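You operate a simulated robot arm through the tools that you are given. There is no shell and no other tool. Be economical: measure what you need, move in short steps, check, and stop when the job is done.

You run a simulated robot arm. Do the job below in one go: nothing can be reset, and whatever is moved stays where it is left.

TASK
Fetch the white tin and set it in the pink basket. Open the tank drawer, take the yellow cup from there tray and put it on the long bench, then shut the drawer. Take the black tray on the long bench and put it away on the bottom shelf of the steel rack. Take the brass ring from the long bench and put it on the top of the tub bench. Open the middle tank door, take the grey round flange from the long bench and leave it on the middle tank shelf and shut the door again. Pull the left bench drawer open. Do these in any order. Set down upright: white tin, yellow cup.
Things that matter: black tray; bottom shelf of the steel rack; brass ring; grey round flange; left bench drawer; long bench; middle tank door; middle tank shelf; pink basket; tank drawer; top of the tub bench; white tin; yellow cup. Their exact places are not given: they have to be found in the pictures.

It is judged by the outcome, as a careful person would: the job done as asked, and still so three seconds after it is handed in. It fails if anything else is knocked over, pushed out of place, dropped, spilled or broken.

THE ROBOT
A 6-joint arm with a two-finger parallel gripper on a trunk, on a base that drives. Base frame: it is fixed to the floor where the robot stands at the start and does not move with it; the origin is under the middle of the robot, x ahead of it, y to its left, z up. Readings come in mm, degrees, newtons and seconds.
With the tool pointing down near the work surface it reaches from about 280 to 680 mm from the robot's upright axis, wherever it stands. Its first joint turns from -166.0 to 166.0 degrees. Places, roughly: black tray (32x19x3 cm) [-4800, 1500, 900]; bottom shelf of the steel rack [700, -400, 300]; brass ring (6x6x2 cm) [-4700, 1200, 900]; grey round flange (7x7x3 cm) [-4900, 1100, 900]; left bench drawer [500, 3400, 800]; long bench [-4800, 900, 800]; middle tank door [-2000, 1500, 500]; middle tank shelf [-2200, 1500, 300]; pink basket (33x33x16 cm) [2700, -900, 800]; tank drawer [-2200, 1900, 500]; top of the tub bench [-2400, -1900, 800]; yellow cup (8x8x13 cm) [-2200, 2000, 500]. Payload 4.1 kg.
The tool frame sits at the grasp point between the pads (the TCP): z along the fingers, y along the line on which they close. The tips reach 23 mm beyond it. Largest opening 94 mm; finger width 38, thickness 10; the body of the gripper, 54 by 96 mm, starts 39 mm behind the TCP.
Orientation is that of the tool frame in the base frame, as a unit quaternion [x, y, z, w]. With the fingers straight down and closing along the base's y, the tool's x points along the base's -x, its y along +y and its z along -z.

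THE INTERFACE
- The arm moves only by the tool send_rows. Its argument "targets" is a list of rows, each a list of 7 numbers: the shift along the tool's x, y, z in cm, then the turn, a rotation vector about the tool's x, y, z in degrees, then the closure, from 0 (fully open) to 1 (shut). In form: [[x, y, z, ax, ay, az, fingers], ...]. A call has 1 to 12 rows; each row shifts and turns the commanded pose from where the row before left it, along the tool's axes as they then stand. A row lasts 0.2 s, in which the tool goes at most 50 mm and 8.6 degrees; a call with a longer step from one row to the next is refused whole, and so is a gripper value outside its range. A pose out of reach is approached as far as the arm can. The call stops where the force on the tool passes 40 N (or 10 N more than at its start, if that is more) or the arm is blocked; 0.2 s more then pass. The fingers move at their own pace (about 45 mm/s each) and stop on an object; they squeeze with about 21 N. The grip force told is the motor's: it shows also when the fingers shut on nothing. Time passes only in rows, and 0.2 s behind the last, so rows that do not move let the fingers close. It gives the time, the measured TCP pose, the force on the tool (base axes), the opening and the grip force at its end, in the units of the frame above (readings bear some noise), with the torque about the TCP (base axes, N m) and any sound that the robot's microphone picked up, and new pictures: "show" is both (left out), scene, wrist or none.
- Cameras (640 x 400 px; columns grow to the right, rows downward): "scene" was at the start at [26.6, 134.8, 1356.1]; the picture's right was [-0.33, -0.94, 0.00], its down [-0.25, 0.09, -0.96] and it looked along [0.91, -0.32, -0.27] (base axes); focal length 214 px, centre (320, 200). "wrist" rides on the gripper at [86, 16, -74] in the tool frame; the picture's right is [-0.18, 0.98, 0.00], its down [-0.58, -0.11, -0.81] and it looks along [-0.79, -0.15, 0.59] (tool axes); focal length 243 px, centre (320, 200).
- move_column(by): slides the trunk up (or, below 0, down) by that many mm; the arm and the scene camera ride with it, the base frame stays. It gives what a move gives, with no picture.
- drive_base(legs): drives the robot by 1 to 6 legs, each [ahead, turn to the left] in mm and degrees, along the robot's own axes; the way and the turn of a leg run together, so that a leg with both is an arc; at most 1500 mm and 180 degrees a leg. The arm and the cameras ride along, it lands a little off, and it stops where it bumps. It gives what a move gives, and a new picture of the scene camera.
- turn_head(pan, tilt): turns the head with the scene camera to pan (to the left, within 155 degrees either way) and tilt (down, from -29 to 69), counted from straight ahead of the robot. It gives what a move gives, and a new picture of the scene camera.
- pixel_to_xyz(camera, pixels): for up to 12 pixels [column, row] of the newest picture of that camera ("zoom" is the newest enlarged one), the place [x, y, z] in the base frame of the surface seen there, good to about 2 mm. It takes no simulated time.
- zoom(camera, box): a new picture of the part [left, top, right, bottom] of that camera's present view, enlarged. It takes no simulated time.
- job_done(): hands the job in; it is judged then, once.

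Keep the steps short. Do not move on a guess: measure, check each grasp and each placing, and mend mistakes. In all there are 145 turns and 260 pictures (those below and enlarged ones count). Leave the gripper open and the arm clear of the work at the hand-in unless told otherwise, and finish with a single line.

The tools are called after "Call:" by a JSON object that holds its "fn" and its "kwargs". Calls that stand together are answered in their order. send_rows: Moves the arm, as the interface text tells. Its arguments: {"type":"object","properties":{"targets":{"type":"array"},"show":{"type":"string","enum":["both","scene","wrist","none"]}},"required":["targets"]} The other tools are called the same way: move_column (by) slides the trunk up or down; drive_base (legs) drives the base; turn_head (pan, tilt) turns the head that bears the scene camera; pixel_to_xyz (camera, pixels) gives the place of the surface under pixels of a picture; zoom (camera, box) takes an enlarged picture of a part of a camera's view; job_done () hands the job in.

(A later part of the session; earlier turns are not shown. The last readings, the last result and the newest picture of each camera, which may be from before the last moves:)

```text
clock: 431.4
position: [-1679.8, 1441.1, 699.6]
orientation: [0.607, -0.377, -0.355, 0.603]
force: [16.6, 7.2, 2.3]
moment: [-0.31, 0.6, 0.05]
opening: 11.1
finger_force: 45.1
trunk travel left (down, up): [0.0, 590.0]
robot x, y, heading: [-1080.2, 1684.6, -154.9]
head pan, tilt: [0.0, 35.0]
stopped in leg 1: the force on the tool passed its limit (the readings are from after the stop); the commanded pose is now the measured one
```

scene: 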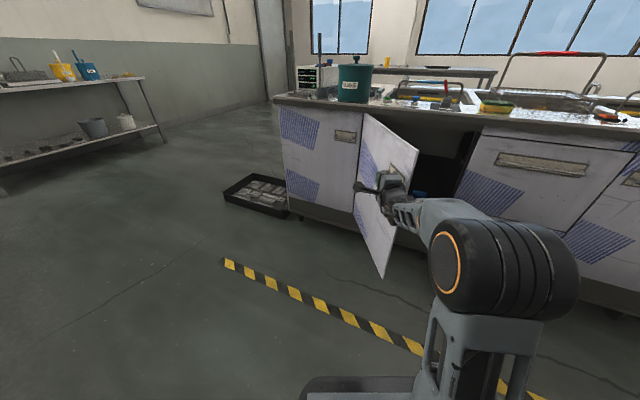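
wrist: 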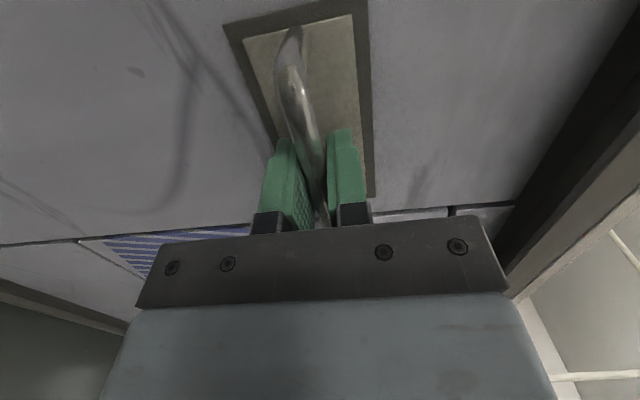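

The follow-through is limited at ≈64° (finger against the handle plate, presumably). Release, back off, and I'll swing the door further by hooking over its top from the inside with the tool pointing down.

Call:
{"fn": "send_rows", "kwargs": {"targets": [[0, 0, 0, 0, 0, 0, 0.6], [0, 0, 0, 0, 0, 0, 0.4], [0, 0, 0, 0, 0, 0, 0.3], [0, 0, 0, 0, 0, 0, 0.3]], "show": "none"}}

Call:
{"fn": "drive_base", "kwargs": {"legs": [[-300, 0]]}}

Call:
{"fn": "move_column", "kwargs": {"by": 400}}

Call:
{"fn": "send_rows", "kwargs": {"targets": [[0, 0, 0, 8.2, 0, 0, 0.5], [0, 0, 0, 8.2, 0, 0, 1], [0, 0, 0, 8.2, 0, 0, 1], [0, 0, 0, 8.2, 0, 0, 1], [0, 0, 0, 8.2, 0, 0, 1], [0, 0, 0, 8.2, 0, 0, 1], [0, 0, 0, 8.2, 0, 0, 1], [0, 0, 0, 8.2, 0, 0, 1], [0, 0, 0, 8.2, 0, 0, 1], [0, 0, 0, 8.2, 0, 0, 1], [0, 0, 0, 5, 0, 0, 1], [0, 0, 0, 0, 0, 0, 1]], "show": "scene"}}

```text
clock: 432.4
position: [-1680.6, 1441.4, 700.8]
orientation: [0.607, -0.377, -0.354, 0.604]
force: [22.4, 12.4, 7.2]
moment: [0.33, -0.15, -0.64]
opening: 65.9
finger_force: 0.1
trunk travel left (down, up): [0.0, 590.0]
robot x, y, heading: [-1075.1, 1682.0, -154.8]
head pan, tilt: [0.0, 35.0]
```

```text
clock: 434.4
position: [-1407.9, 1569.0, 698.3]
orientation: [0.608, -0.377, -0.353, 0.603]
force: [0.1, 0.2, -0.3]
moment: [0.0, -0.03, 0.0]
opening: 65.8
finger_force: 0.0
trunk travel left (down, up): [0.0, 590.0]
robot x, y, heading: [-801.8, 1808.3, -154.8]
head pan, tilt: [0.0, 35.0]
```

scene: 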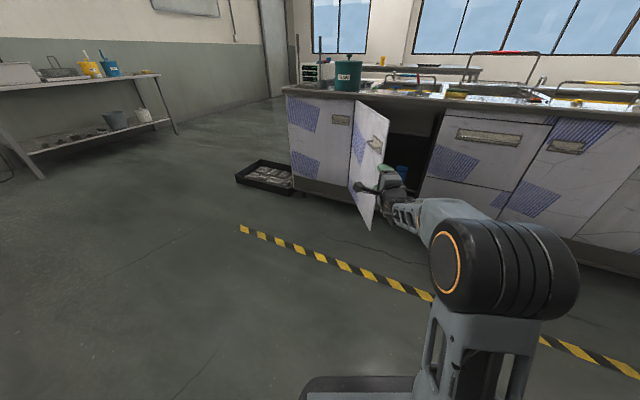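

```text
clock: 438.3
position: [-1407.9, 1569.3, 1100.0]
orientation: [0.608, -0.377, -0.352, 0.603]
force: [-0.2, 0.6, 0.1]
moment: [0.01, -0.02, -0.03]
opening: 65.8
finger_force: 0.0
trunk travel left (down, up): [-400.0, 190.0]
robot x, y, heading: [-802.1, 1811.4, -155.0]
head pan, tilt: [0.0, 35.0]
```

```text
clock: 440.9
position: [-1406.6, 1564.0, 1099.3]
orientation: [0.862, -0.505, -0.008, 0.049]
force: [-0.5, 0.0, -0.5]
moment: [0.01, 0.01, 0.05]
opening: 0.0
finger_force: 20.8
out of reach, approached as far as the arm can: row 4
trunk travel left (down, up): [-400.0, 190.0]
robot x, y, heading: [-804.9, 1811.5, -154.8]
head pan, tilt: [0.0, 35.0]
```

scene: 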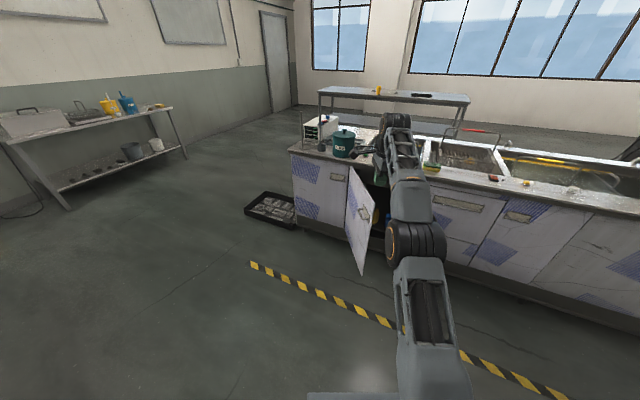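

Measuring the door leaf.

Call:
{"fn": "pixel_to_xyz", "kwargs": {"camera": "scene", "pixels": [[352, 168], [362, 185], [373, 202], [370, 230], [362, 268], [347, 235], [382, 200], [355, 200]]}}

Call:
{"fn": "zoom", "kwargs": {"camera": "scene", "box": [280, 130, 440, 290]}}

```text
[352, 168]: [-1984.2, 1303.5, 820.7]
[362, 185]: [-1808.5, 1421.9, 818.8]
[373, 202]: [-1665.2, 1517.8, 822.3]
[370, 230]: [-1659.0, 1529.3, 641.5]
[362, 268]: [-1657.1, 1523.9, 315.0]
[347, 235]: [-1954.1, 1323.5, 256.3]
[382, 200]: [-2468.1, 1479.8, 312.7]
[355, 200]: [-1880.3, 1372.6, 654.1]
```

```text
2.50 times, centred on (360, 210) of scene
```

zoom: 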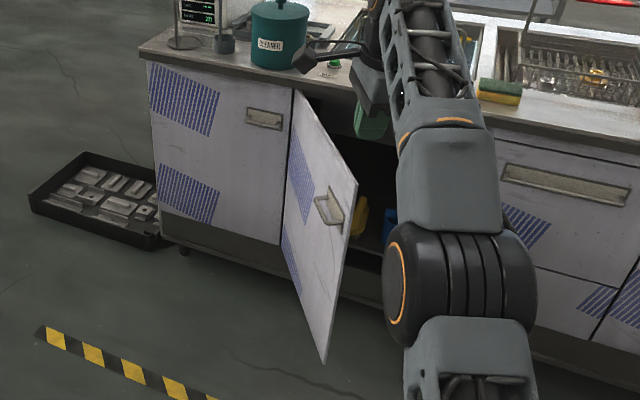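

Leaf tip at (−1660,1523), top z=820, hinge near (−2040,1280): ≈58° open. Drive closer, then place the closed fingers just behind (inside) the leaf top.

Call:
{"fn": "drive_base", "kwargs": {"legs": [[440, 0]]}}

Call:
{"fn": "send_rows", "kwargs": {"targets": [[-2.85, -3.4, 0, 1.4, 0, 0, 1], [-2.85, -3.4, 0, 1.4, 0, 0, 1], [-2.85, -3.4, 0, 1.4, 0, 0, 1], [-2.85, -3.4, 0, 1.3, 0, 0, 1], [0, 0, 4, 0, 0, 0, 1], [0, 0, 4, 0, 0, 0, 1], [0, 0, 4, 0, 0, 0, 1], [0, 0, 0, 0, 0, 0, 1]], "show": "both"}}

```text
clock: 443.5
position: [-1803.5, 1376.9, 1099.9]
orientation: [0.862, -0.505, -0.007, 0.049]
force: [0.0, -0.3, 0.0]
moment: [-0.01, -0.01, 0.03]
opening: 0.0
finger_force: 20.9
trunk travel left (down, up): [-400.0, 190.0]
robot x, y, heading: [-1202.9, 1623.7, -154.5]
head pan, tilt: [0.0, 35.0]
```

scene: 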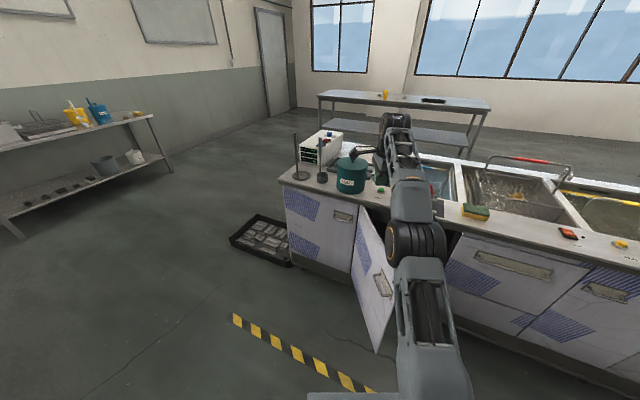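

```text
clock: 445.3
position: [-1738.9, 1537.7, 967.3]
orientation: [0.863, -0.504, 0.017, 0.007]
force: [0.8, -0.5, 0.4]
moment: [0.02, 0.0, 0.01]
opening: 0.2
finger_force: 21.2
trunk travel left (down, up): [-400.0, 190.0]
robot x, y, heading: [-1200.2, 1626.9, -154.7]
head pan, tilt: [0.0, 35.0]
```

scene: 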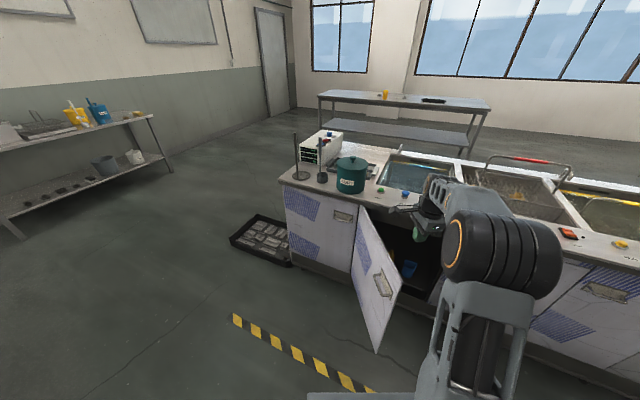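
wrist: 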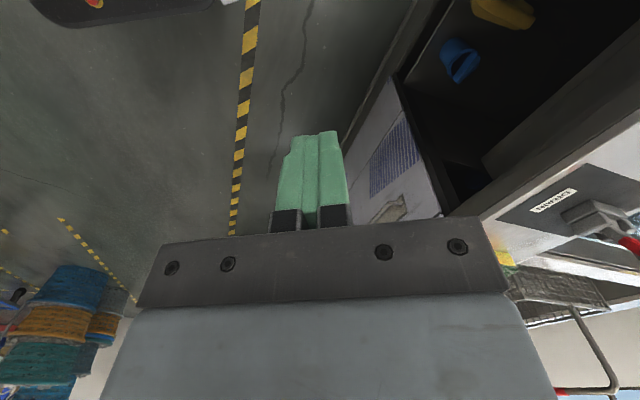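

Fingers hang inside the leaf. Lower to z≈815 (28 mm below the leaf top) and sweep it open along its arc.

Call:
{"fn": "send_rows", "kwargs": {"targets": [[0, 0, 4, 0, 0, 0, 1], [0, 0, 4, 0, 0, 0, 1], [0, 0, 4, 0, 0, 0, 1], [0, 0, 3.2, 0, 0, 0, 1], [3, 0.2, 0, 0, 0, 0, 1], [3, 0.2, 0, 0, 0, 0, 1], [3, 0.2, 0, 0, 0, 0, 1], [3, 0.2, 0, 0, 0, 0, 1], [3, 0.2, 0, 0, 0, 0, 1], [2.8, 0.2, 0, 0, 0, 0, 1], [0, 0, 0, 0, 0, 0, 1]], "show": "scene"}}

Call:
{"fn": "send_rows", "kwargs": {"targets": [[2.5, 1.2, 0, 0, 0, 0, 1], [2.5, 1.2, 0, 0, 0, 0, 1], [2.5, 1.2, 0, 0, 0, 0, 1], [2.5, 1.2, 0, 0, 0, 0, 1], [2.5, 1.2, 0, 0, 0, 0, 1], [0, 0, 0, 0, 0, 0, 1]], "show": "scene"}}

```text
clock: 447.7
position: [-1656.7, 1372.3, 823.1]
orientation: [0.863, -0.505, 0.016, 0.008]
force: [-0.3, -0.2, 0.5]
moment: [0.01, 0.02, 0.01]
opening: 0.0
finger_force: 21.2
trunk travel left (down, up): [-400.0, 190.0]
robot x, y, heading: [-1200.7, 1622.1, -155.0]
head pan, tilt: [0.0, 35.0]
```

scene: 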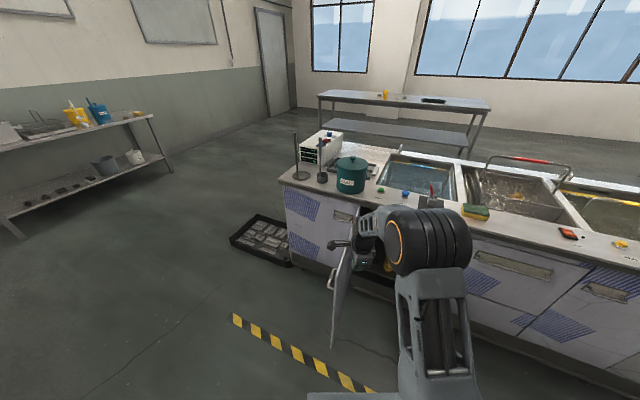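

```text
clock: 449.1
position: [-1648.3, 1233.1, 825.4]
orientation: [0.863, -0.505, 0.016, 0.008]
force: [-0.1, 0.4, 0.5]
moment: [0.04, -0.01, 0.01]
opening: 0.0
finger_force: 21.0
trunk travel left (down, up): [-400.0, 190.0]
robot x, y, heading: [-1200.5, 1624.0, -154.8]
head pan, tilt: [0.0, 35.0]
```

scene: 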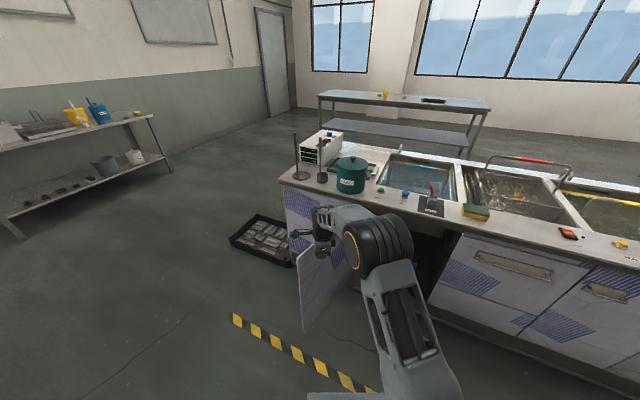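

Door is wide open (~100°). Lift off, retract, and look inside the cabinet.

Call:
{"fn": "send_rows", "kwargs": {"targets": [[-1, 0, 0, 0, 0, 0, 1], [0, 0, -4, 0, 0, 0, 1], [0, 0, -4, 0, 0, 0, 1], [0, 0, -4, 0, 0, 0, 1], [0, 0, -4, 0, 0, 0, 0.5], [-4, -2, -2, 0, 0, 0, 0], [-4, -2, -2, 0, 0, 0, 0], [-4, -2, -2, 0, 0, 0, 0], [-4, -2, 0, 0, 0, 0, 0], [0, 0, 0, 0, 0, 0, 0]], "show": "none"}}

Call:
{"fn": "drive_base", "kwargs": {"legs": [[-350, 0], [0, -25]]}}

Call:
{"fn": "turn_head", "kwargs": {"pan": 12, "tilt": 35}}

Call:
{"fn": "zoom", "kwargs": {"camera": "scene", "box": [220, 120, 460, 270]}}

```text
clock: 451.3
position: [-1666.8, 1430.6, 1040.1]
orientation: [0.863, -0.505, 0.016, 0.007]
force: [0.1, 0.5, 0.0]
moment: [-0.03, 0.03, -0.01]
opening: 93.9
finger_force: 0.1
trunk travel left (down, up): [-400.0, 190.0]
robot x, y, heading: [-1198.9, 1622.6, -154.6]
head pan, tilt: [0.0, 35.0]
```

```text
clock: 454.9
position: [-1386.4, 1795.7, 1038.9]
orientation: [0.733, -0.68, 0.014, 0.012]
force: [0.4, 0.2, -0.5]
moment: [-0.01, 0.01, 0.0]
opening: 93.7
finger_force: 0.1
trunk travel left (down, up): [-400.0, 190.0]
robot x, y, heading: [-882.0, 1776.4, -179.5]
head pan, tilt: [0.0, 35.0]
```

scene: 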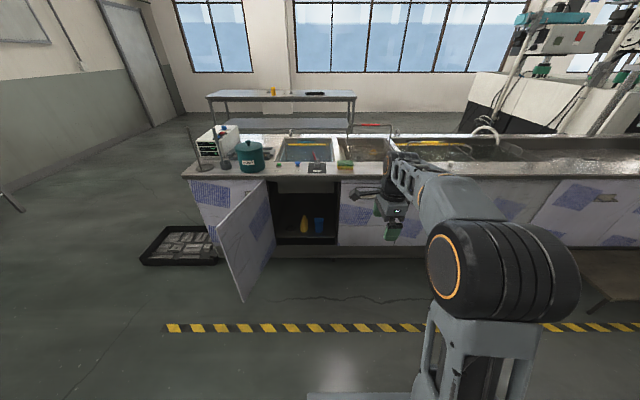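

```text
clock: 455.6
position: [-1386.4, 1795.4, 1039.5]
orientation: [0.734, -0.679, 0.014, 0.011]
force: [-0.1, -0.4, -0.2]
moment: [0.01, -0.01, 0.02]
opening: 93.8
finger_force: 0.0
trunk travel left (down, up): [-400.0, 190.0]
robot x, y, heading: [-880.3, 1774.9, -179.6]
head pan, tilt: [12.0, 35.0]
```

scene: 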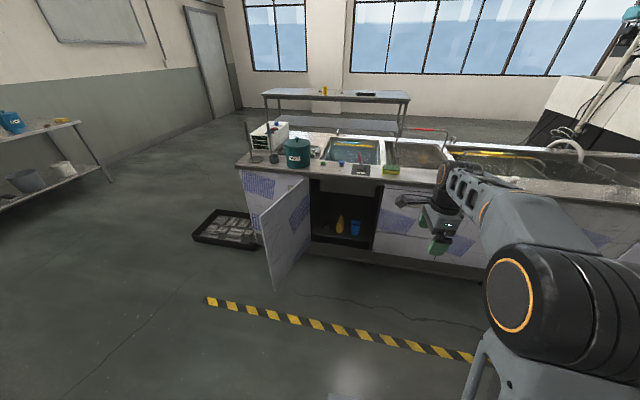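

```text
2.67 times, centred on (340, 195) of scene
```

zoom: 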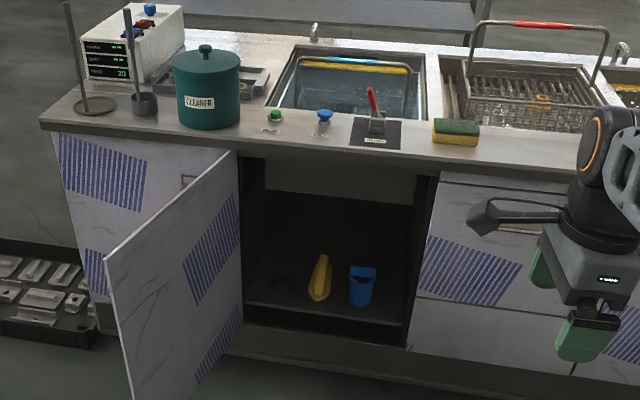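

Door stays open. On the shelf: a dark thing, yellow bottle and blue cup. Measuring the shelf and free space.

Call:
{"fn": "pixel_to_xyz", "kwargs": {"camera": "zoom", "pixels": [[320, 290], [360, 295], [285, 283], [265, 300], [340, 312], [395, 300], [395, 318], [300, 310], [345, 180], [410, 330], [108, 262], [250, 305]]}}

```text
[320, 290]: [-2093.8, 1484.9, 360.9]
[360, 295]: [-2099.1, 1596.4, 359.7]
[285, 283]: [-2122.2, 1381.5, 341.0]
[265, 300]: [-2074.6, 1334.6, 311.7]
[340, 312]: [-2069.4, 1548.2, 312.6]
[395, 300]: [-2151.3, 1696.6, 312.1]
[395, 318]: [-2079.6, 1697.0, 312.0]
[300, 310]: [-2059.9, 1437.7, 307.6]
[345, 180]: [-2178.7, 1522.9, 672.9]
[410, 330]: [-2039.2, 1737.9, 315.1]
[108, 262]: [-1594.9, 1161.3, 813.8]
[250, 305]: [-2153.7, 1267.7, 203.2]
```

Free space is tight. Taking a closer look at the shelf to pick a spot.

Call:
{"fn": "zoom", "kwargs": {"camera": "scene", "box": [300, 170, 400, 260]}}

Call:
{"fn": "pixel_to_xyz", "kwargs": {"camera": "zoom", "pixels": [[350, 288], [350, 335], [312, 300], [388, 300], [455, 280], [470, 340], [255, 225], [240, 320], [275, 320], [140, 300], [65, 330], [430, 310]]}}

```text
4.44 times, centred on (350, 215) of scene
```

zoom: 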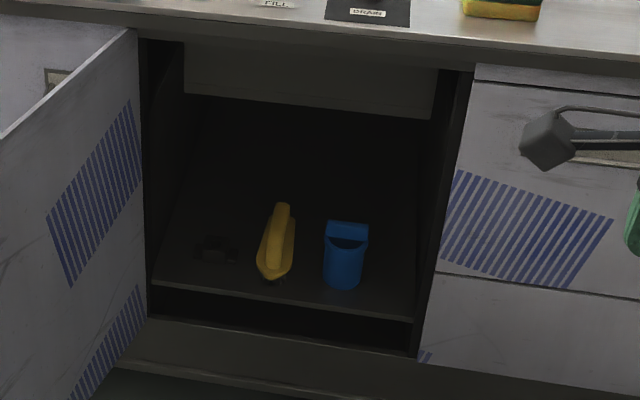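

```text
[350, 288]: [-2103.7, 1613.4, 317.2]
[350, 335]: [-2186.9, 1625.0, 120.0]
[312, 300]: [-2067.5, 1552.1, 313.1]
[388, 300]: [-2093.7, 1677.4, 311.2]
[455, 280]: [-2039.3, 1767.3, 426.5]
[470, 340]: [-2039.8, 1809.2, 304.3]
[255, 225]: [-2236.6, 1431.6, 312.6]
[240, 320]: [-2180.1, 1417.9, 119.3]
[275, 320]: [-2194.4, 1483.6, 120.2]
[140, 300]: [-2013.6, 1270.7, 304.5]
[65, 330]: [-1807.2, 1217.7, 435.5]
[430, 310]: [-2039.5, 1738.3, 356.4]
```

Call:
{"fn": "pixel_to_xyz", "kwargs": {"camera": "zoom", "pixels": [[282, 206], [275, 240], [262, 270], [345, 224], [345, 235], [327, 265], [363, 265], [345, 285], [200, 240], [225, 250], [400, 230], [330, 180]]}}

```text
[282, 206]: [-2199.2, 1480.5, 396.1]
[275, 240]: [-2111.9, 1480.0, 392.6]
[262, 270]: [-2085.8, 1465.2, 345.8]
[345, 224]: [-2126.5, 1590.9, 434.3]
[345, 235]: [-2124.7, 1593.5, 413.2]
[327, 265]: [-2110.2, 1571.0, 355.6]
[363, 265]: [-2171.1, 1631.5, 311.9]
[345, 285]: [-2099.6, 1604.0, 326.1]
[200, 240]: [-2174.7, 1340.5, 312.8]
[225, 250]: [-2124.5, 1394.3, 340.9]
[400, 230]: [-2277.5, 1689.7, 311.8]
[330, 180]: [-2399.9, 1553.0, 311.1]
```

Plan: flange goes on the shelf at ≈(−2210,1370), behind the low dark thing (top 341), clear of the yellow item (y≥1450). Tool must lean ~25° forward. First fetch the flange: roll the tool back to lateral closing and drive to the long bench.

Call:
{"fn": "send_rows", "kwargs": {"targets": [[0, 0, 0, 0, 0, -8.2, 0], [0, 0, 0, 0, 0, -8.2, 0], [0, 0, 0, 0, 0, -8.2, 0], [0, 0, 0, 0, 0, -8.2, 0], [0, 0, 0, 0, 0, -8.2, 0], [0, 0, 0, 0, 0, -8.2, 0], [0, 0, 0, 0, 0, -8.2, 0], [0, 0, 0, 0, 0, -8.2, 0], [0, 0, 0, 0, 0, -8.2, 0], [0, 0, 0, 0, 0, -8.2, 0], [0, 0, 0, 0, 0, -8.2, 0], [0, 0, 0, 0, 0, 0, 0]], "show": "none"}}

Call:
{"fn": "drive_base", "kwargs": {"legs": [[0, 90], [1500, 0], [500, 0], [0, -90], [1420, 0], [1400, 0]]}}

Call:
{"fn": "drive_base", "kwargs": {"legs": [[0, -90], [1320, 0], [0, 90]]}}

```text
clock: 458.2
position: [-1387.9, 1795.9, 1038.9]
orientation: [0.999, 0.041, 0.002, 0.018]
force: [-0.5, -0.3, 0.4]
moment: [-0.03, -0.01, -0.01]
opening: 94.1
finger_force: 0.0
trunk travel left (down, up): [-400.0, 190.0]
robot x, y, heading: [-881.8, 1771.8, -179.7]
head pan, tilt: [12.0, 35.0]
```

```text
clock: 489.2
position: [-4212.3, -142.8, 1039.3]
orientation: [1.0, 0.022, 0.002, 0.018]
force: [0.0, -1.1, 1.0]
moment: [0.01, -0.02, 0.02]
opening: 93.9
finger_force: 0.0
trunk travel left (down, up): [-400.0, 190.0]
robot x, y, heading: [-3708.4, -185.7, 178.4]
head pan, tilt: [12.0, 35.0]
```

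scene: 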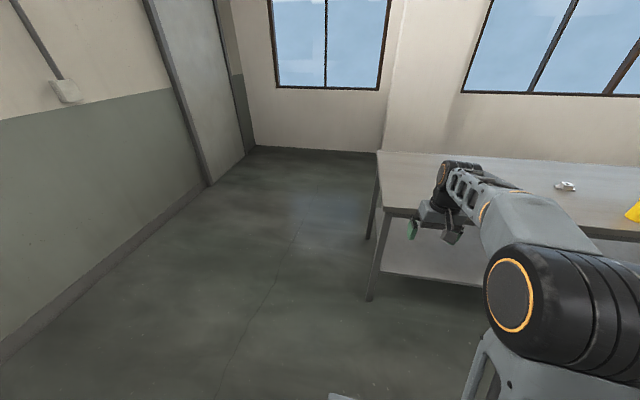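

```text
clock: 503.5
position: [-4167.3, 1178.9, 1040.3]
orientation: [1.0, 0.022, 0.001, 0.018]
force: [-0.5, 0.3, 0.9]
moment: [-0.03, -0.02, 0.0]
opening: 94.0
finger_force: 0.0
trunk travel left (down, up): [-400.0, 190.0]
robot x, y, heading: [-3664.6, 1144.0, 178.2]
head pan, tilt: [12.0, 35.0]
```

scene: 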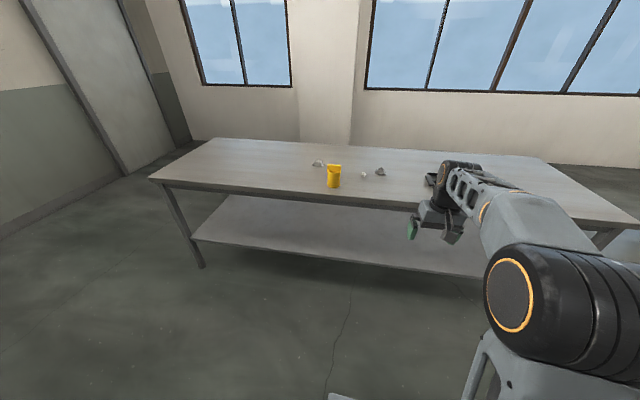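

Driving up to the bench in line with the flange (y≈1108).

Call:
{"fn": "drive_base", "kwargs": {"legs": [[0, 7], [515, 0], [0, -5.2]]}}

Call:
{"fn": "send_rows", "kwargs": {"targets": [[0, -0.5, 0, 0, -6, -2, 0], [0, -0.5, 0, 0, -6, 0, 0], [0, 0, 0, 0, -6, 0, 0], [0, 0, 0, 0, -6, 0, 0], [0, 0, 0, 0, 0, 0, 0]], "show": "wrist"}}

```text
clock: 507.6
position: [-4678.5, 1119.0, 1040.5]
orientation: [0.999, 0.036, 0.001, 0.019]
force: [-0.7, 0.1, -0.4]
moment: [-0.01, 0.0, -0.02]
opening: 94.1
finger_force: 0.0
trunk travel left (down, up): [-400.0, 190.0]
robot x, y, heading: [-4171.5, 1092.9, 180.0]
head pan, tilt: [12.0, 35.0]
```

scene: 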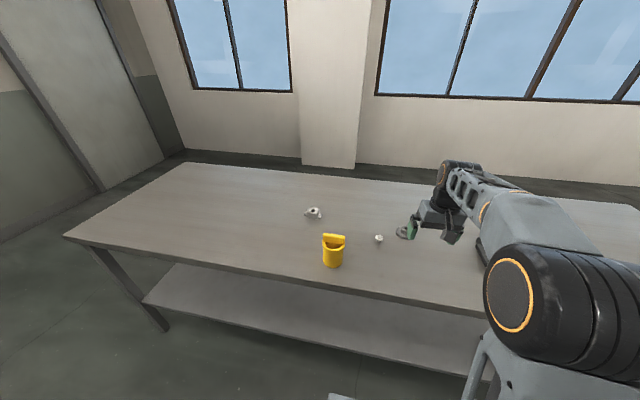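

```text
clock: 508.8
position: [-4678.0, 1129.5, 1038.7]
orientation: [0.977, 0.049, -0.207, 0.029]
force: [0.5, 0.0, 0.2]
moment: [-0.03, 0.01, -0.01]
opening: 93.8
finger_force: 0.1
trunk travel left (down, up): [-400.0, 190.0]
robot x, y, heading: [-4173.7, 1091.1, 179.7]
head pan, tilt: [12.0, 35.0]
```

wrist: 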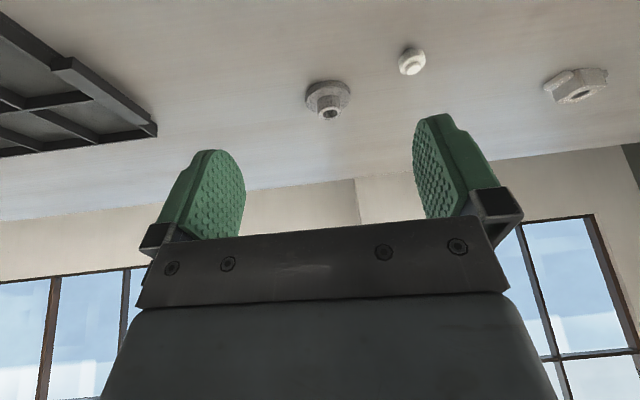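

Leaned view: flange with hub at (328,100), a different white part and a bracket nearby. Measuring the flange.

Call:
{"fn": "pixel_to_xyz", "kwargs": {"camera": "wrist", "pixels": [[330, 116], [320, 106], [343, 108], [331, 108], [327, 84], [307, 98], [349, 98], [330, 100], [412, 60]]}}

Call:
{"fn": "zoom", "kwargs": {"camera": "wrist", "box": [270, 30, 390, 150]}}

```text
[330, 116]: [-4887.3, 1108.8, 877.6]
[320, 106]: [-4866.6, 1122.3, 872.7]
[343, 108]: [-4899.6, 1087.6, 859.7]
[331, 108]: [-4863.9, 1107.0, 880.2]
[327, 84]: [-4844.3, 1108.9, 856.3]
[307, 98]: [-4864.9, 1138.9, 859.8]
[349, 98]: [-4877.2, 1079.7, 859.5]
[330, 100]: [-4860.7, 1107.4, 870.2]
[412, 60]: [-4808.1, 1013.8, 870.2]
```

```text
3.33 times, centred on (330, 90) of wrist
```

zoom: 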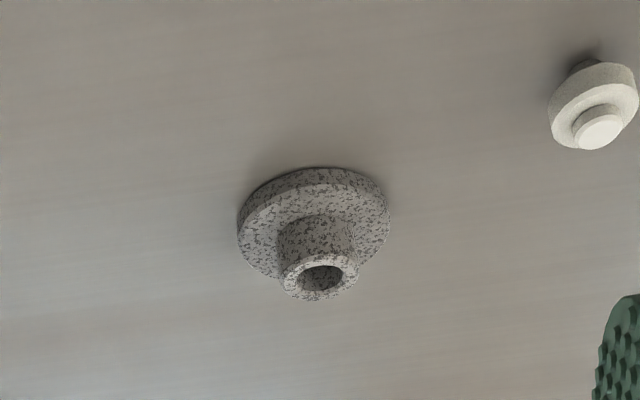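

Flange centre (−4877,1108); disc top 860, hub Ø≈32 up to 880. I'll grip the hub with this lean. Moving above it.

Call:
{"fn": "send_rows", "kwargs": {"targets": [[-3.6, -0.05, 3.75, 0, 0, 0, 0], [-3.6, -0.05, 3.75, 0, 0, 0, 0], [-3.6, -0.05, 3.75, 0, 0, 0, 0.3], [-3.5, -0.05, 3.75, 0, 0, 0, 0.3], [0, 0, 0, 0, 0, 0, 0.3]], "show": "wrist"}}

```text
refused: row 1 steps farther than a row can; nothing moved
```

Call:
{"fn": "send_rows", "kwargs": {"targets": [[-2.85, -0.04, 3, 0, 0, 0, 0], [-2.85, -0.04, 3, 0, 0, 0, 0], [-2.85, -0.04, 3, 0, 0, 0, 0.3], [-2.85, -0.04, 3, 0, 0, 0, 0.3], [-2.85, -0.04, 3, 0, 0, 0, 0.3], [0, 0, 0, 0, 0, 0, 0.3]], "show": "wrist"}}

```text
clock: 510.2
position: [-4869.3, 1106.8, 961.5]
orientation: [0.977, 0.05, -0.206, 0.028]
force: [-0.4, 0.6, -0.7]
moment: [-0.01, 0.01, 0.0]
opening: 65.8
finger_force: 0.0
trunk travel left (down, up): [-400.0, 190.0]
robot x, y, heading: [-4173.5, 1095.3, 180.0]
head pan, tilt: [12.0, 35.0]
```

wrist: 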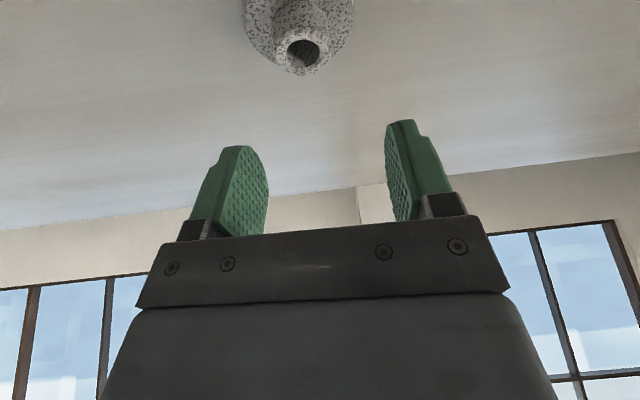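

Check hub centre again.

Call:
{"fn": "pixel_to_xyz", "kwargs": {"camera": "wrist", "pixels": [[280, 45], [329, 55], [302, 70], [300, 20], [325, 20], [276, 20]]}}

```text
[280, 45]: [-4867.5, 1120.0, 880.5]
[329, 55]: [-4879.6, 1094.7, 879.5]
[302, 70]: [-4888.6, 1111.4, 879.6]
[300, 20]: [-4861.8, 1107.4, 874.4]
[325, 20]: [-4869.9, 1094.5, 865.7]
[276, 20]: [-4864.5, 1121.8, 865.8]
```

Centre confirmed (−4876,1108). Descend to z≈891 and close.

Call:
{"fn": "send_rows", "kwargs": {"targets": [[0.97, -0.1, 2.1, 0, 0, 0, 0.3], [0.97, -0.1, 2.1, 0, 0, 0, 0.3], [0.96, -0.1, 2.1, 0, 0, 0, 0.3], [0, 0, 0, 0, 0, 0, 0.3]], "show": "wrist"}}

```text
clock: 511.2
position: [-4866.0, 1108.4, 889.5]
orientation: [0.977, 0.05, -0.206, 0.028]
force: [0.4, 0.3, 0.2]
moment: [0.01, -0.02, 0.01]
opening: 65.9
finger_force: 0.0
trunk travel left (down, up): [-400.0, 190.0]
robot x, y, heading: [-4170.7, 1096.3, 180.1]
head pan, tilt: [12.0, 35.0]
```

wrist: 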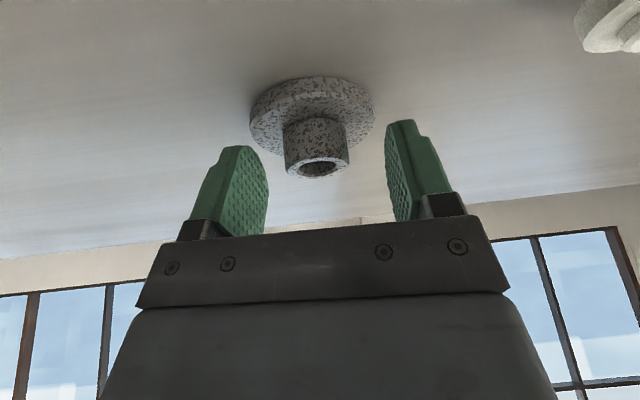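

Tips straddle the hub. Close.

Call:
{"fn": "send_rows", "kwargs": {"targets": [[0, 0, 0, 0, 0, 0, 0.6], [0, 0, 0, 0, 0, 0, 1], [0, 0, 0, 0, 0, 0, 1], [0, 0, 0, 0, 0, 0, 1], [-1, 0, -2.5, 0, 0, 0, 1], [-1, 0, -2.5, 0, 0, 0, 1], [0, 0, 0, 0, 0, 0, 1]], "show": "wrist"}}

```text
clock: 512.8
position: [-4865.3, 1109.7, 944.2]
orientation: [0.977, 0.049, -0.205, 0.027]
force: [-0.1, 0.3, -1.0]
moment: [-0.04, 0.01, 0.0]
opening: 32.8
finger_force: 20.2
trunk travel left (down, up): [-400.0, 190.0]
robot x, y, heading: [-4175.8, 1091.6, 179.9]
head pan, tilt: [12.0, 35.0]
```

wrist: 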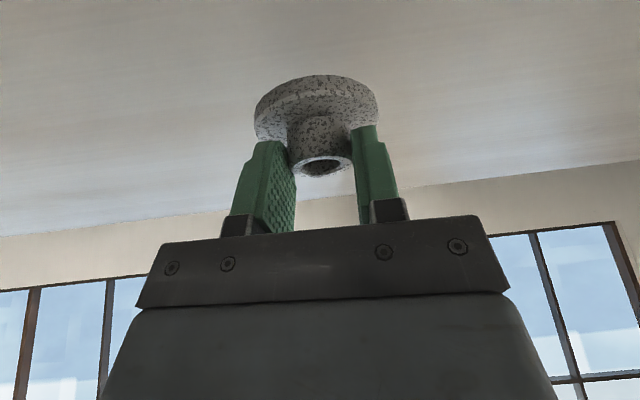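

Flange held (33 mm, bottom 39.5 mm below TCP). Retract and drive back to the tank cabinet.

Call:
{"fn": "send_rows", "kwargs": {"targets": [[1.9, 0.37, -2.65, 0, 0, 0, 1], [1.9, 0.37, -2.65, 0, 0, 0, 1], [1.9, 0.37, -2.65, 0, 0, 0, 1], [1.9, 0.37, -2.65, 0, 0, 0, 1], [1.9, 0.37, -2.65, 0, 0, 0, 1], [1.9, 0.37, -2.65, 0, 0, 0, 1], [0, 0, 0, 0, 0, 0, 1]], "show": "none"}}

Call:
{"fn": "drive_base", "kwargs": {"legs": [[-480, 0], [0, 90], [1320, 0], [0, 90], [1400, 0], [1330, 0]]}}

Call:
{"fn": "drive_base", "kwargs": {"legs": [[0, 90], [1400, 0], [530, 0], [0, 105]]}}

```text
clock: 514.4
position: [-4695.4, 1108.9, 1043.5]
orientation: [0.977, 0.049, -0.206, 0.028]
force: [0.2, -0.2, -1.1]
moment: [0.01, 0.02, 0.02]
opening: 32.7
finger_force: 21.2
trunk travel left (down, up): [-400.0, 190.0]
robot x, y, heading: [-4176.6, 1094.6, 180.0]
head pan, tilt: [12.0, 35.0]
```

```text
clock: 544.0
position: [-466.9, -357.8, 1044.5]
orientation: [-0.033, 0.977, 0.025, 0.207]
force: [0.3, -0.2, -0.4]
moment: [0.01, 0.01, 0.0]
opening: 32.7
finger_force: 20.9
trunk travel left (down, up): [-400.0, 190.0]
robot x, y, heading: [-988.0, -325.1, -2.4]
head pan, tilt: [12.0, 35.0]
```

scene: 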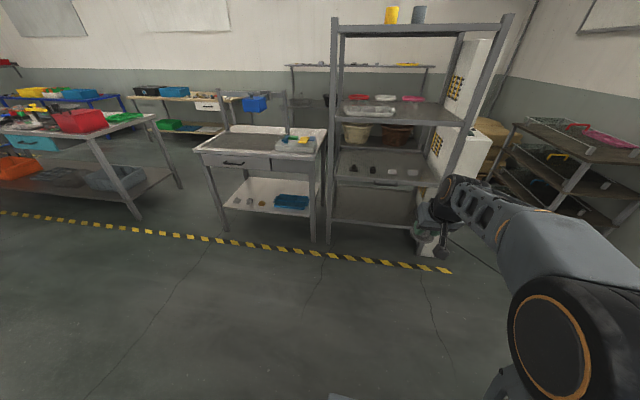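

```text
clock: 561.8
position: [-1430.0, 1494.8, 1043.2]
orientation: [0.964, 0.164, -0.201, 0.053]
force: [0.1, -0.7, -1.0]
moment: [0.0, -0.03, 0.0]
opening: 32.8
finger_force: 20.8
trunk travel left (down, up): [-400.0, 190.0]
robot x, y, heading: [-917.3, 1601.5, -166.3]
head pan, tilt: [12.0, 35.0]
```

scene: 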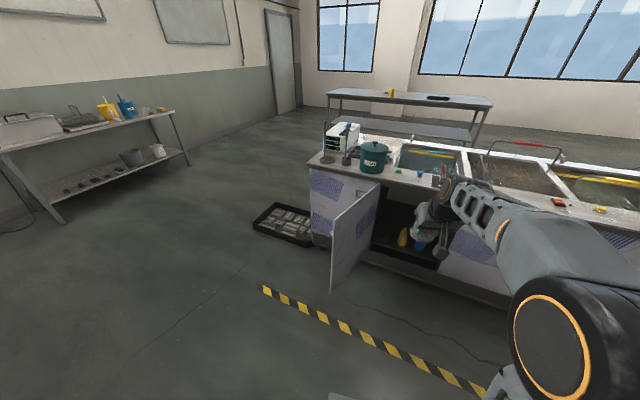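

Turn slightly, lower the trunk fully and bring the tool down to z≈480 before entering.

Call:
{"fn": "drive_base", "kwargs": {"legs": [[0, -2.7], [250, 0]]}}

Call:
{"fn": "move_column", "kwargs": {"by": -400}}

Call:
{"fn": "send_rows", "kwargs": {"targets": [[1.63, 0, 3.66, 0, 0, 0, 1], [1.63, 0, 3.66, 0, 0, 0, 1], [1.63, 0, 3.66, 0, 0, 0, 1], [1.63, 0, 3.66, 0, 0, 0, 1], [0, 0, 0, 0, 0, 0, 1]], "show": "scene"}}

```text
clock: 564.1
position: [-1681.6, 1470.8, 1043.5]
orientation: [0.968, 0.143, -0.202, 0.049]
force: [0.3, -0.1, -1.6]
moment: [0.02, 0.02, 0.02]
opening: 32.7
finger_force: 20.8
trunk travel left (down, up): [-400.0, 190.0]
robot x, y, heading: [-1167.4, 1554.3, -169.0]
head pan, tilt: [12.0, 35.0]
```

scene: 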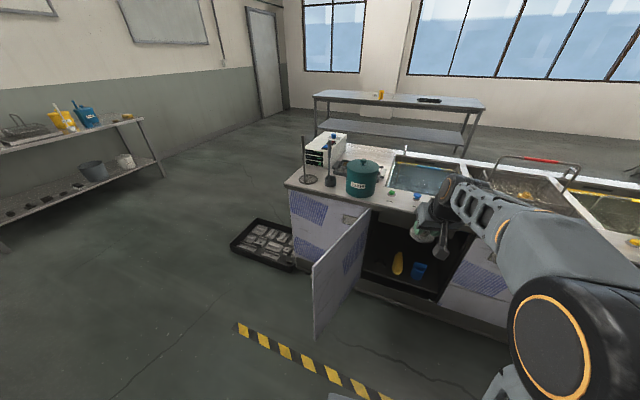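

```text
clock: 567.9
position: [-1681.7, 1470.5, 644.1]
orientation: [0.968, 0.143, -0.201, 0.049]
force: [-0.1, -0.6, 0.0]
moment: [0.0, -0.01, -0.01]
opening: 32.8
finger_force: 20.9
trunk travel left (down, up): [0.0, 590.0]
robot x, y, heading: [-1169.9, 1556.2, -169.0]
head pan, tilt: [12.0, 35.0]
```

```text
clock: 569.1
position: [-1680.9, 1465.6, 483.6]
orientation: [0.968, 0.142, -0.202, 0.048]
force: [-0.1, 0.3, -1.4]
moment: [0.0, 0.0, 0.04]
opening: 32.6
finger_force: 21.2
trunk travel left (down, up): [0.0, 590.0]
robot x, y, heading: [-1165.2, 1551.8, -169.1]
head pan, tilt: [12.0, 35.0]
```

scene: 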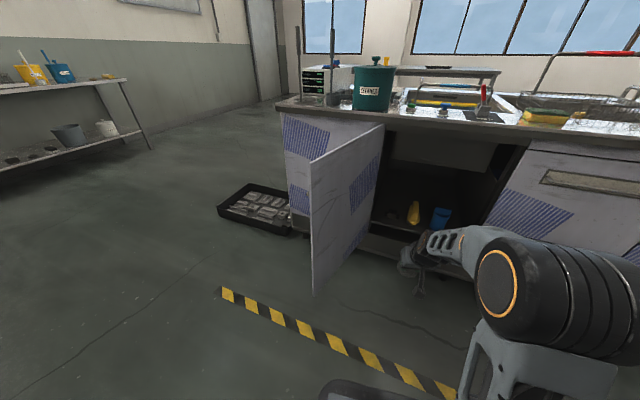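

Aligned with the spot. Drive in 370 mm at this height.

Call:
{"fn": "drive_base", "kwargs": {"legs": [[370, 0]]}}

Call:
{"fn": "send_rows", "kwargs": {"targets": [[-3.4, 0, 1.5, 0, 0, 0, 1], [-3.4, 0, 1.5, 0, 0, 0, 1], [0, 0, 0, 0, 0, 0, 1]], "show": "wrist"}}

```text
clock: 571.5
position: [-2042.5, 1393.2, 483.6]
orientation: [0.968, 0.142, -0.202, 0.047]
force: [0.7, 0.6, -1.4]
moment: [0.01, -0.03, -0.01]
opening: 33.0
finger_force: 20.7
trunk travel left (down, up): [0.0, 590.0]
robot x, y, heading: [-1528.7, 1486.6, -169.3]
head pan, tilt: [12.0, 35.0]
```

scene: 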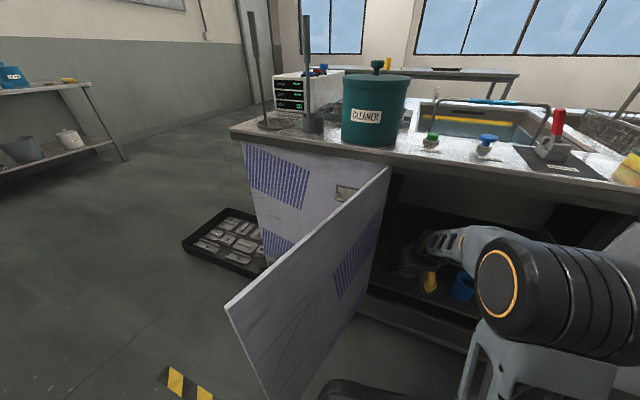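

```text
clock: 572.3
position: [-2112.9, 1371.5, 484.5]
orientation: [0.968, 0.143, -0.203, 0.048]
force: [0.7, -0.5, -1.2]
moment: [0.06, -0.02, 0.01]
opening: 32.9
finger_force: 20.9
trunk travel left (down, up): [0.0, 590.0]
robot x, y, heading: [-1525.7, 1481.3, -169.1]
head pan, tilt: [12.0, 35.0]
```

wrist: 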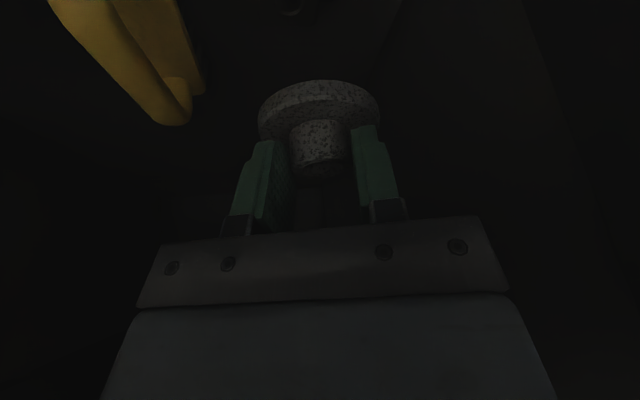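

Inside above the items. Measuring what lies around the target.

Call:
{"fn": "pixel_to_xyz", "kwargs": {"camera": "wrist", "pixels": [[290, 8], [300, 40], [260, 60], [400, 60], [320, 70], [440, 100], [180, 120], [200, 180], [190, 85]]}}

```text
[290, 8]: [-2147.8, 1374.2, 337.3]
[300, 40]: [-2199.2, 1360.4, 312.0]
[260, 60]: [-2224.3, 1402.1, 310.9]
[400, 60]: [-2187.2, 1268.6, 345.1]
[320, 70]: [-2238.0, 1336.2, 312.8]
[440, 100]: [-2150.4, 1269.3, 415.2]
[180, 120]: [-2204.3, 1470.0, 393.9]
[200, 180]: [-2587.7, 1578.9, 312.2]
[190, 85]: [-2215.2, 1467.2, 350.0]
```

Shelf at (−2200…−2240,1335–1400) is free, dark thing ends at x≈−2150. Target flange centre (−2215,1363). Move forward, then descend.

Call:
{"fn": "send_rows", "kwargs": {"targets": [[-2.72, -0.7, 1.2, 0, 0, 0, 1], [-2.72, -0.7, 1.2, 0, 0, 0, 1], [-2.72, -0.7, 1.2, 0, 0, 0, 1], [1.22, 0, 2.74, 0, 0, 0, 1], [1.22, 0, 2.74, 0, 0, 0, 1], [1.22, 0, 2.74, 0, 0, 0, 1], [1.0, 0, 2.3, 0, 0, 0, 1], [0, 0, 0, 0, 0, 0, 1]], "show": "wrist"}}

```text
clock: 574.1
position: [-2203.8, 1360.8, 368.6]
orientation: [0.968, 0.143, -0.202, 0.048]
force: [0.5, 0.0, -0.8]
moment: [0.01, -0.04, 0.03]
opening: 32.9
finger_force: 20.5
trunk travel left (down, up): [0.0, 590.0]
robot x, y, heading: [-1526.0, 1484.1, -169.1]
head pan, tilt: [12.0, 35.0]
```

wrist: 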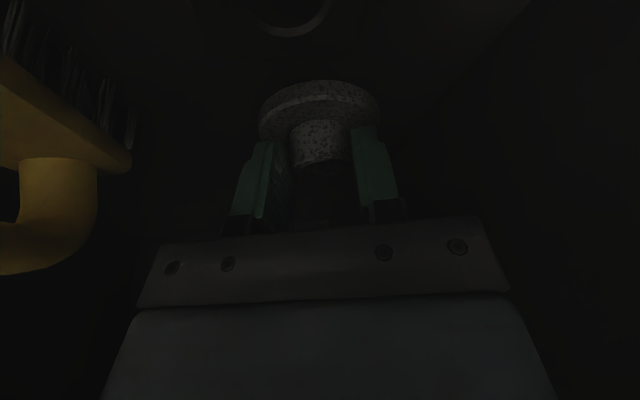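

17 mm to go; lowering gently.

Call:
{"fn": "send_rows", "kwargs": {"targets": [[0.4, 0, 0.9, 0, 0, 0, 1], [0.16, 0, 0.37, 0, 0, 0, 1], [0.08, 0, 0.18, 0, 0, 0, 1], [0.08, 0, 0.18, 0, 0, 0, 1], [0, 0, 0, 0, 0, 0, 1]], "show": "none"}}

```text
clock: 575.3
position: [-2204.6, 1359.9, 352.7]
orientation: [0.967, 0.144, -0.204, 0.048]
force: [-1.4, -2.9, 9.0]
moment: [0.15, 0.04, 0.04]
opening: 33.0
finger_force: 20.7
trunk travel left (down, up): [0.0, 590.0]
robot x, y, heading: [-1525.9, 1486.9, -169.2]
head pan, tilt: [12.0, 35.0]
```

Contact. Open moderately and withdraw up and back.

Call:
{"fn": "send_rows", "kwargs": {"targets": [[0, 0, 0, 0, 0, 0, 0.7], [0, 0, 0, 0, 0, 0, 0.4], [0, 0, 0, 0, 0, 0, 0.4], [0, 0, -2.5, 0, 0, 0, 0.4], [-0.5, 0, -4, 0, 0, 0, 0.4], [-0.5, 0, -4, 0, 0, 0, 0.4], [-0.5, 0, -4, 0, 0, 0, 0.4], [0, 0, 0, 0, 0, 0, 0.4]], "show": "wrist"}}

```text
clock: 577.1
position: [-2160.4, 1379.2, 490.5]
orientation: [0.968, 0.143, -0.202, 0.047]
force: [-0.5, -0.3, -0.3]
moment: [0.02, -0.01, 0.02]
opening: 56.6
finger_force: 0.1
trunk travel left (down, up): [0.0, 590.0]
robot x, y, heading: [-1524.5, 1484.7, -169.2]
head pan, tilt: [12.0, 35.0]
```

wrist: 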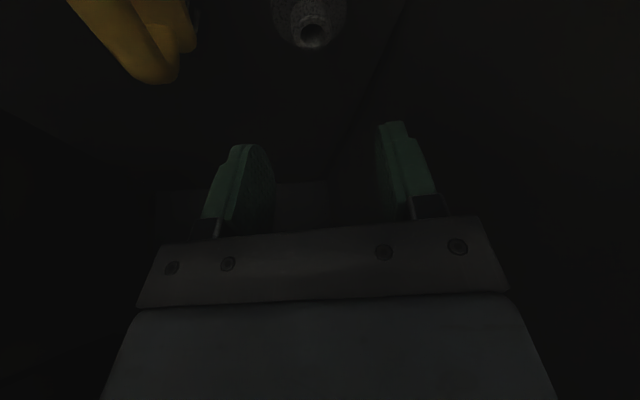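

Flange released on the shelf. Back out along the same line, then go round to the outside of the door leaf to push it shut.

Call:
{"fn": "drive_base", "kwargs": {"legs": [[-500, 0]]}}

Call:
{"fn": "move_column", "kwargs": {"by": 315}}

Call:
{"fn": "send_rows", "kwargs": {"targets": [[2.5, 0, -1.1, 0, 0, 0, 0.7], [2.5, 0, -1.1, 0, 0, 0, 1], [2.5, 0, -1.1, 0, 0, 0, 1], [0, 0, 0, 0, 0, 0, 1]], "show": "none"}}

Call:
{"fn": "drive_base", "kwargs": {"legs": [[0, 63], [603, 0], [0, -87]]}}

```text
clock: 580.0
position: [-1677.0, 1472.1, 490.6]
orientation: [0.968, 0.144, -0.202, 0.049]
force: [-0.4, -0.1, 0.6]
moment: [-0.01, 0.02, 0.01]
opening: 56.7
finger_force: 0.0
trunk travel left (down, up): [0.0, 590.0]
robot x, y, heading: [-1046.2, 1581.1, -168.9]
head pan, tilt: [12.0, 35.0]
```

scene: 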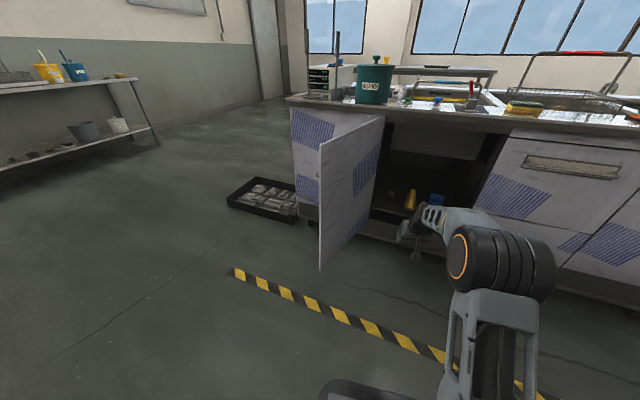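

```text
clock: 583.1
position: [-1677.6, 1472.1, 804.8]
orientation: [0.968, 0.144, -0.202, 0.048]
force: [0.6, -0.1, -0.1]
moment: [-0.01, 0.02, -0.02]
opening: 56.5
finger_force: 0.0
trunk travel left (down, up): [-315.0, 275.0]
robot x, y, heading: [-1044.9, 1581.6, -169.1]
head pan, tilt: [12.0, 35.0]
```

```text
clock: 584.1
position: [-1599.1, 1496.3, 804.7]
orientation: [0.967, 0.144, -0.202, 0.048]
force: [0.5, 0.2, 0.4]
moment: [-0.01, 0.0, 0.02]
opening: 0.0
finger_force: 20.8
trunk travel left (down, up): [-315.0, 275.0]
robot x, y, heading: [-1040.4, 1576.1, -168.7]
head pan, tilt: [12.0, 35.0]
```

```text
clock: 594.0
position: [-1752.1, 1161.9, 804.7]
orientation: [0.976, -0.068, -0.208, 0.003]
force: [0.5, 0.2, 1.0]
moment: [0.01, 0.03, 0.02]
opening: 0.1
finger_force: 20.3
trunk travel left (down, up): [-315.0, 275.0]
robot x, y, heading: [-1215.9, 1006.4, 166.3]
head pan, tilt: [12.0, 35.0]
```

scene: 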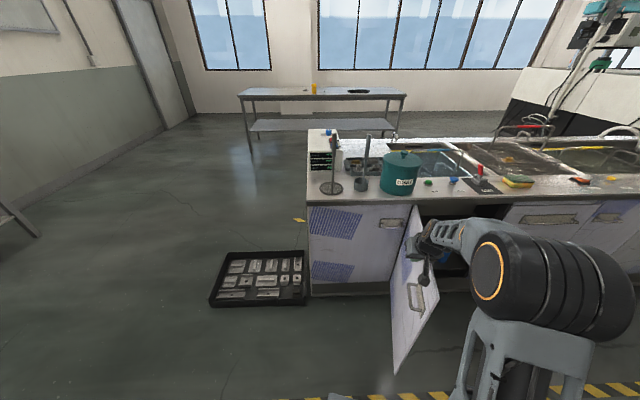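

Checking leaf versus finger position.

Call:
{"fn": "pixel_to_xyz", "kwargs": {"camera": "scene", "pixels": [[435, 292], [438, 280], [396, 368], [410, 240], [412, 212], [422, 262], [425, 250]]}}

Call:
{"fn": "zoom", "kwargs": {"camera": "scene", "box": [360, 190, 480, 310]}}

```text
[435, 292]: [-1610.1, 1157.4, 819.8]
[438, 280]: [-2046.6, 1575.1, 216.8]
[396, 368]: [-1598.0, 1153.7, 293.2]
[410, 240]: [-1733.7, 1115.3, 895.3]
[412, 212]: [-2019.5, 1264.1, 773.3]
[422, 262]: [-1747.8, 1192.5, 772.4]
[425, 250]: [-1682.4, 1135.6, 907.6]
```

```text
3.33 times, centred on (420, 250) of scene
```

zoom: 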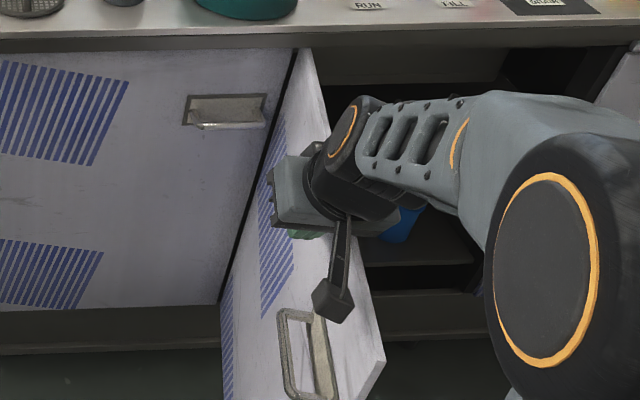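

Fingers are on the outside, 30 mm from the leaf. Turning the base right 25° to sweep the door.

Call:
{"fn": "drive_base", "kwargs": {"legs": [[0, -25]]}}

```text
clock: 595.6
position: [-1633.8, 1373.8, 804.2]
orientation: [0.939, -0.275, -0.204, -0.04]
force: [0.3, 0.0, 0.0]
moment: [0.05, 0.0, 0.02]
opening: 0.0
finger_force: 21.3
trunk travel left (down, up): [-315.0, 275.0]
robot x, y, heading: [-1211.9, 1001.5, 141.3]
head pan, tilt: [12.0, 35.0]
```

scene: 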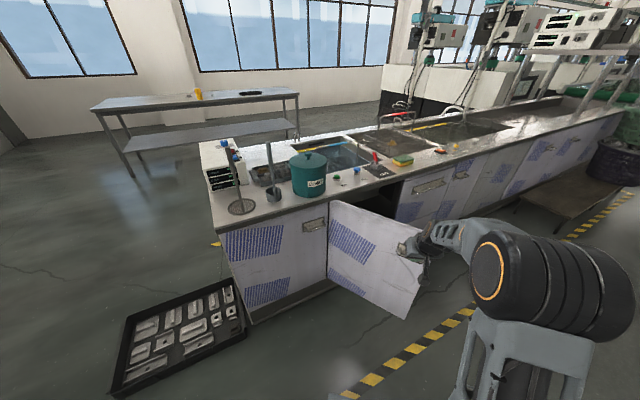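

The door follows. Driving ahead 300 mm along 141° to push it on.

Call:
{"fn": "drive_base", "kwargs": {"legs": [[300, 0]]}}

```text
clock: 597.7
position: [-1869.8, 1562.7, 804.3]
orientation: [0.938, -0.276, -0.204, -0.041]
force: [0.5, -0.2, 0.2]
moment: [0.01, 0.02, 0.02]
opening: 0.0
finger_force: 20.8
trunk travel left (down, up): [-315.0, 275.0]
robot x, y, heading: [-1445.4, 1191.7, 141.5]
head pan, tilt: [12.0, 35.0]
```

scene: 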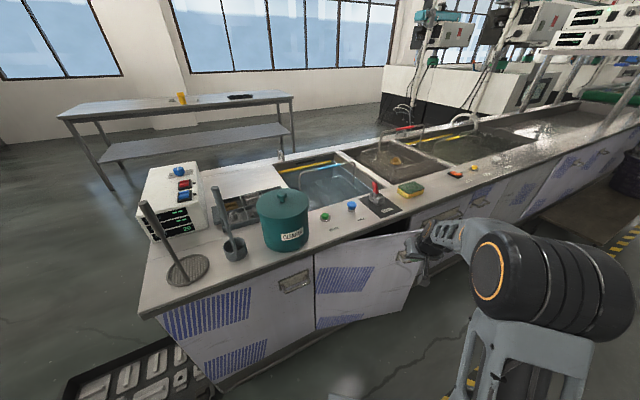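

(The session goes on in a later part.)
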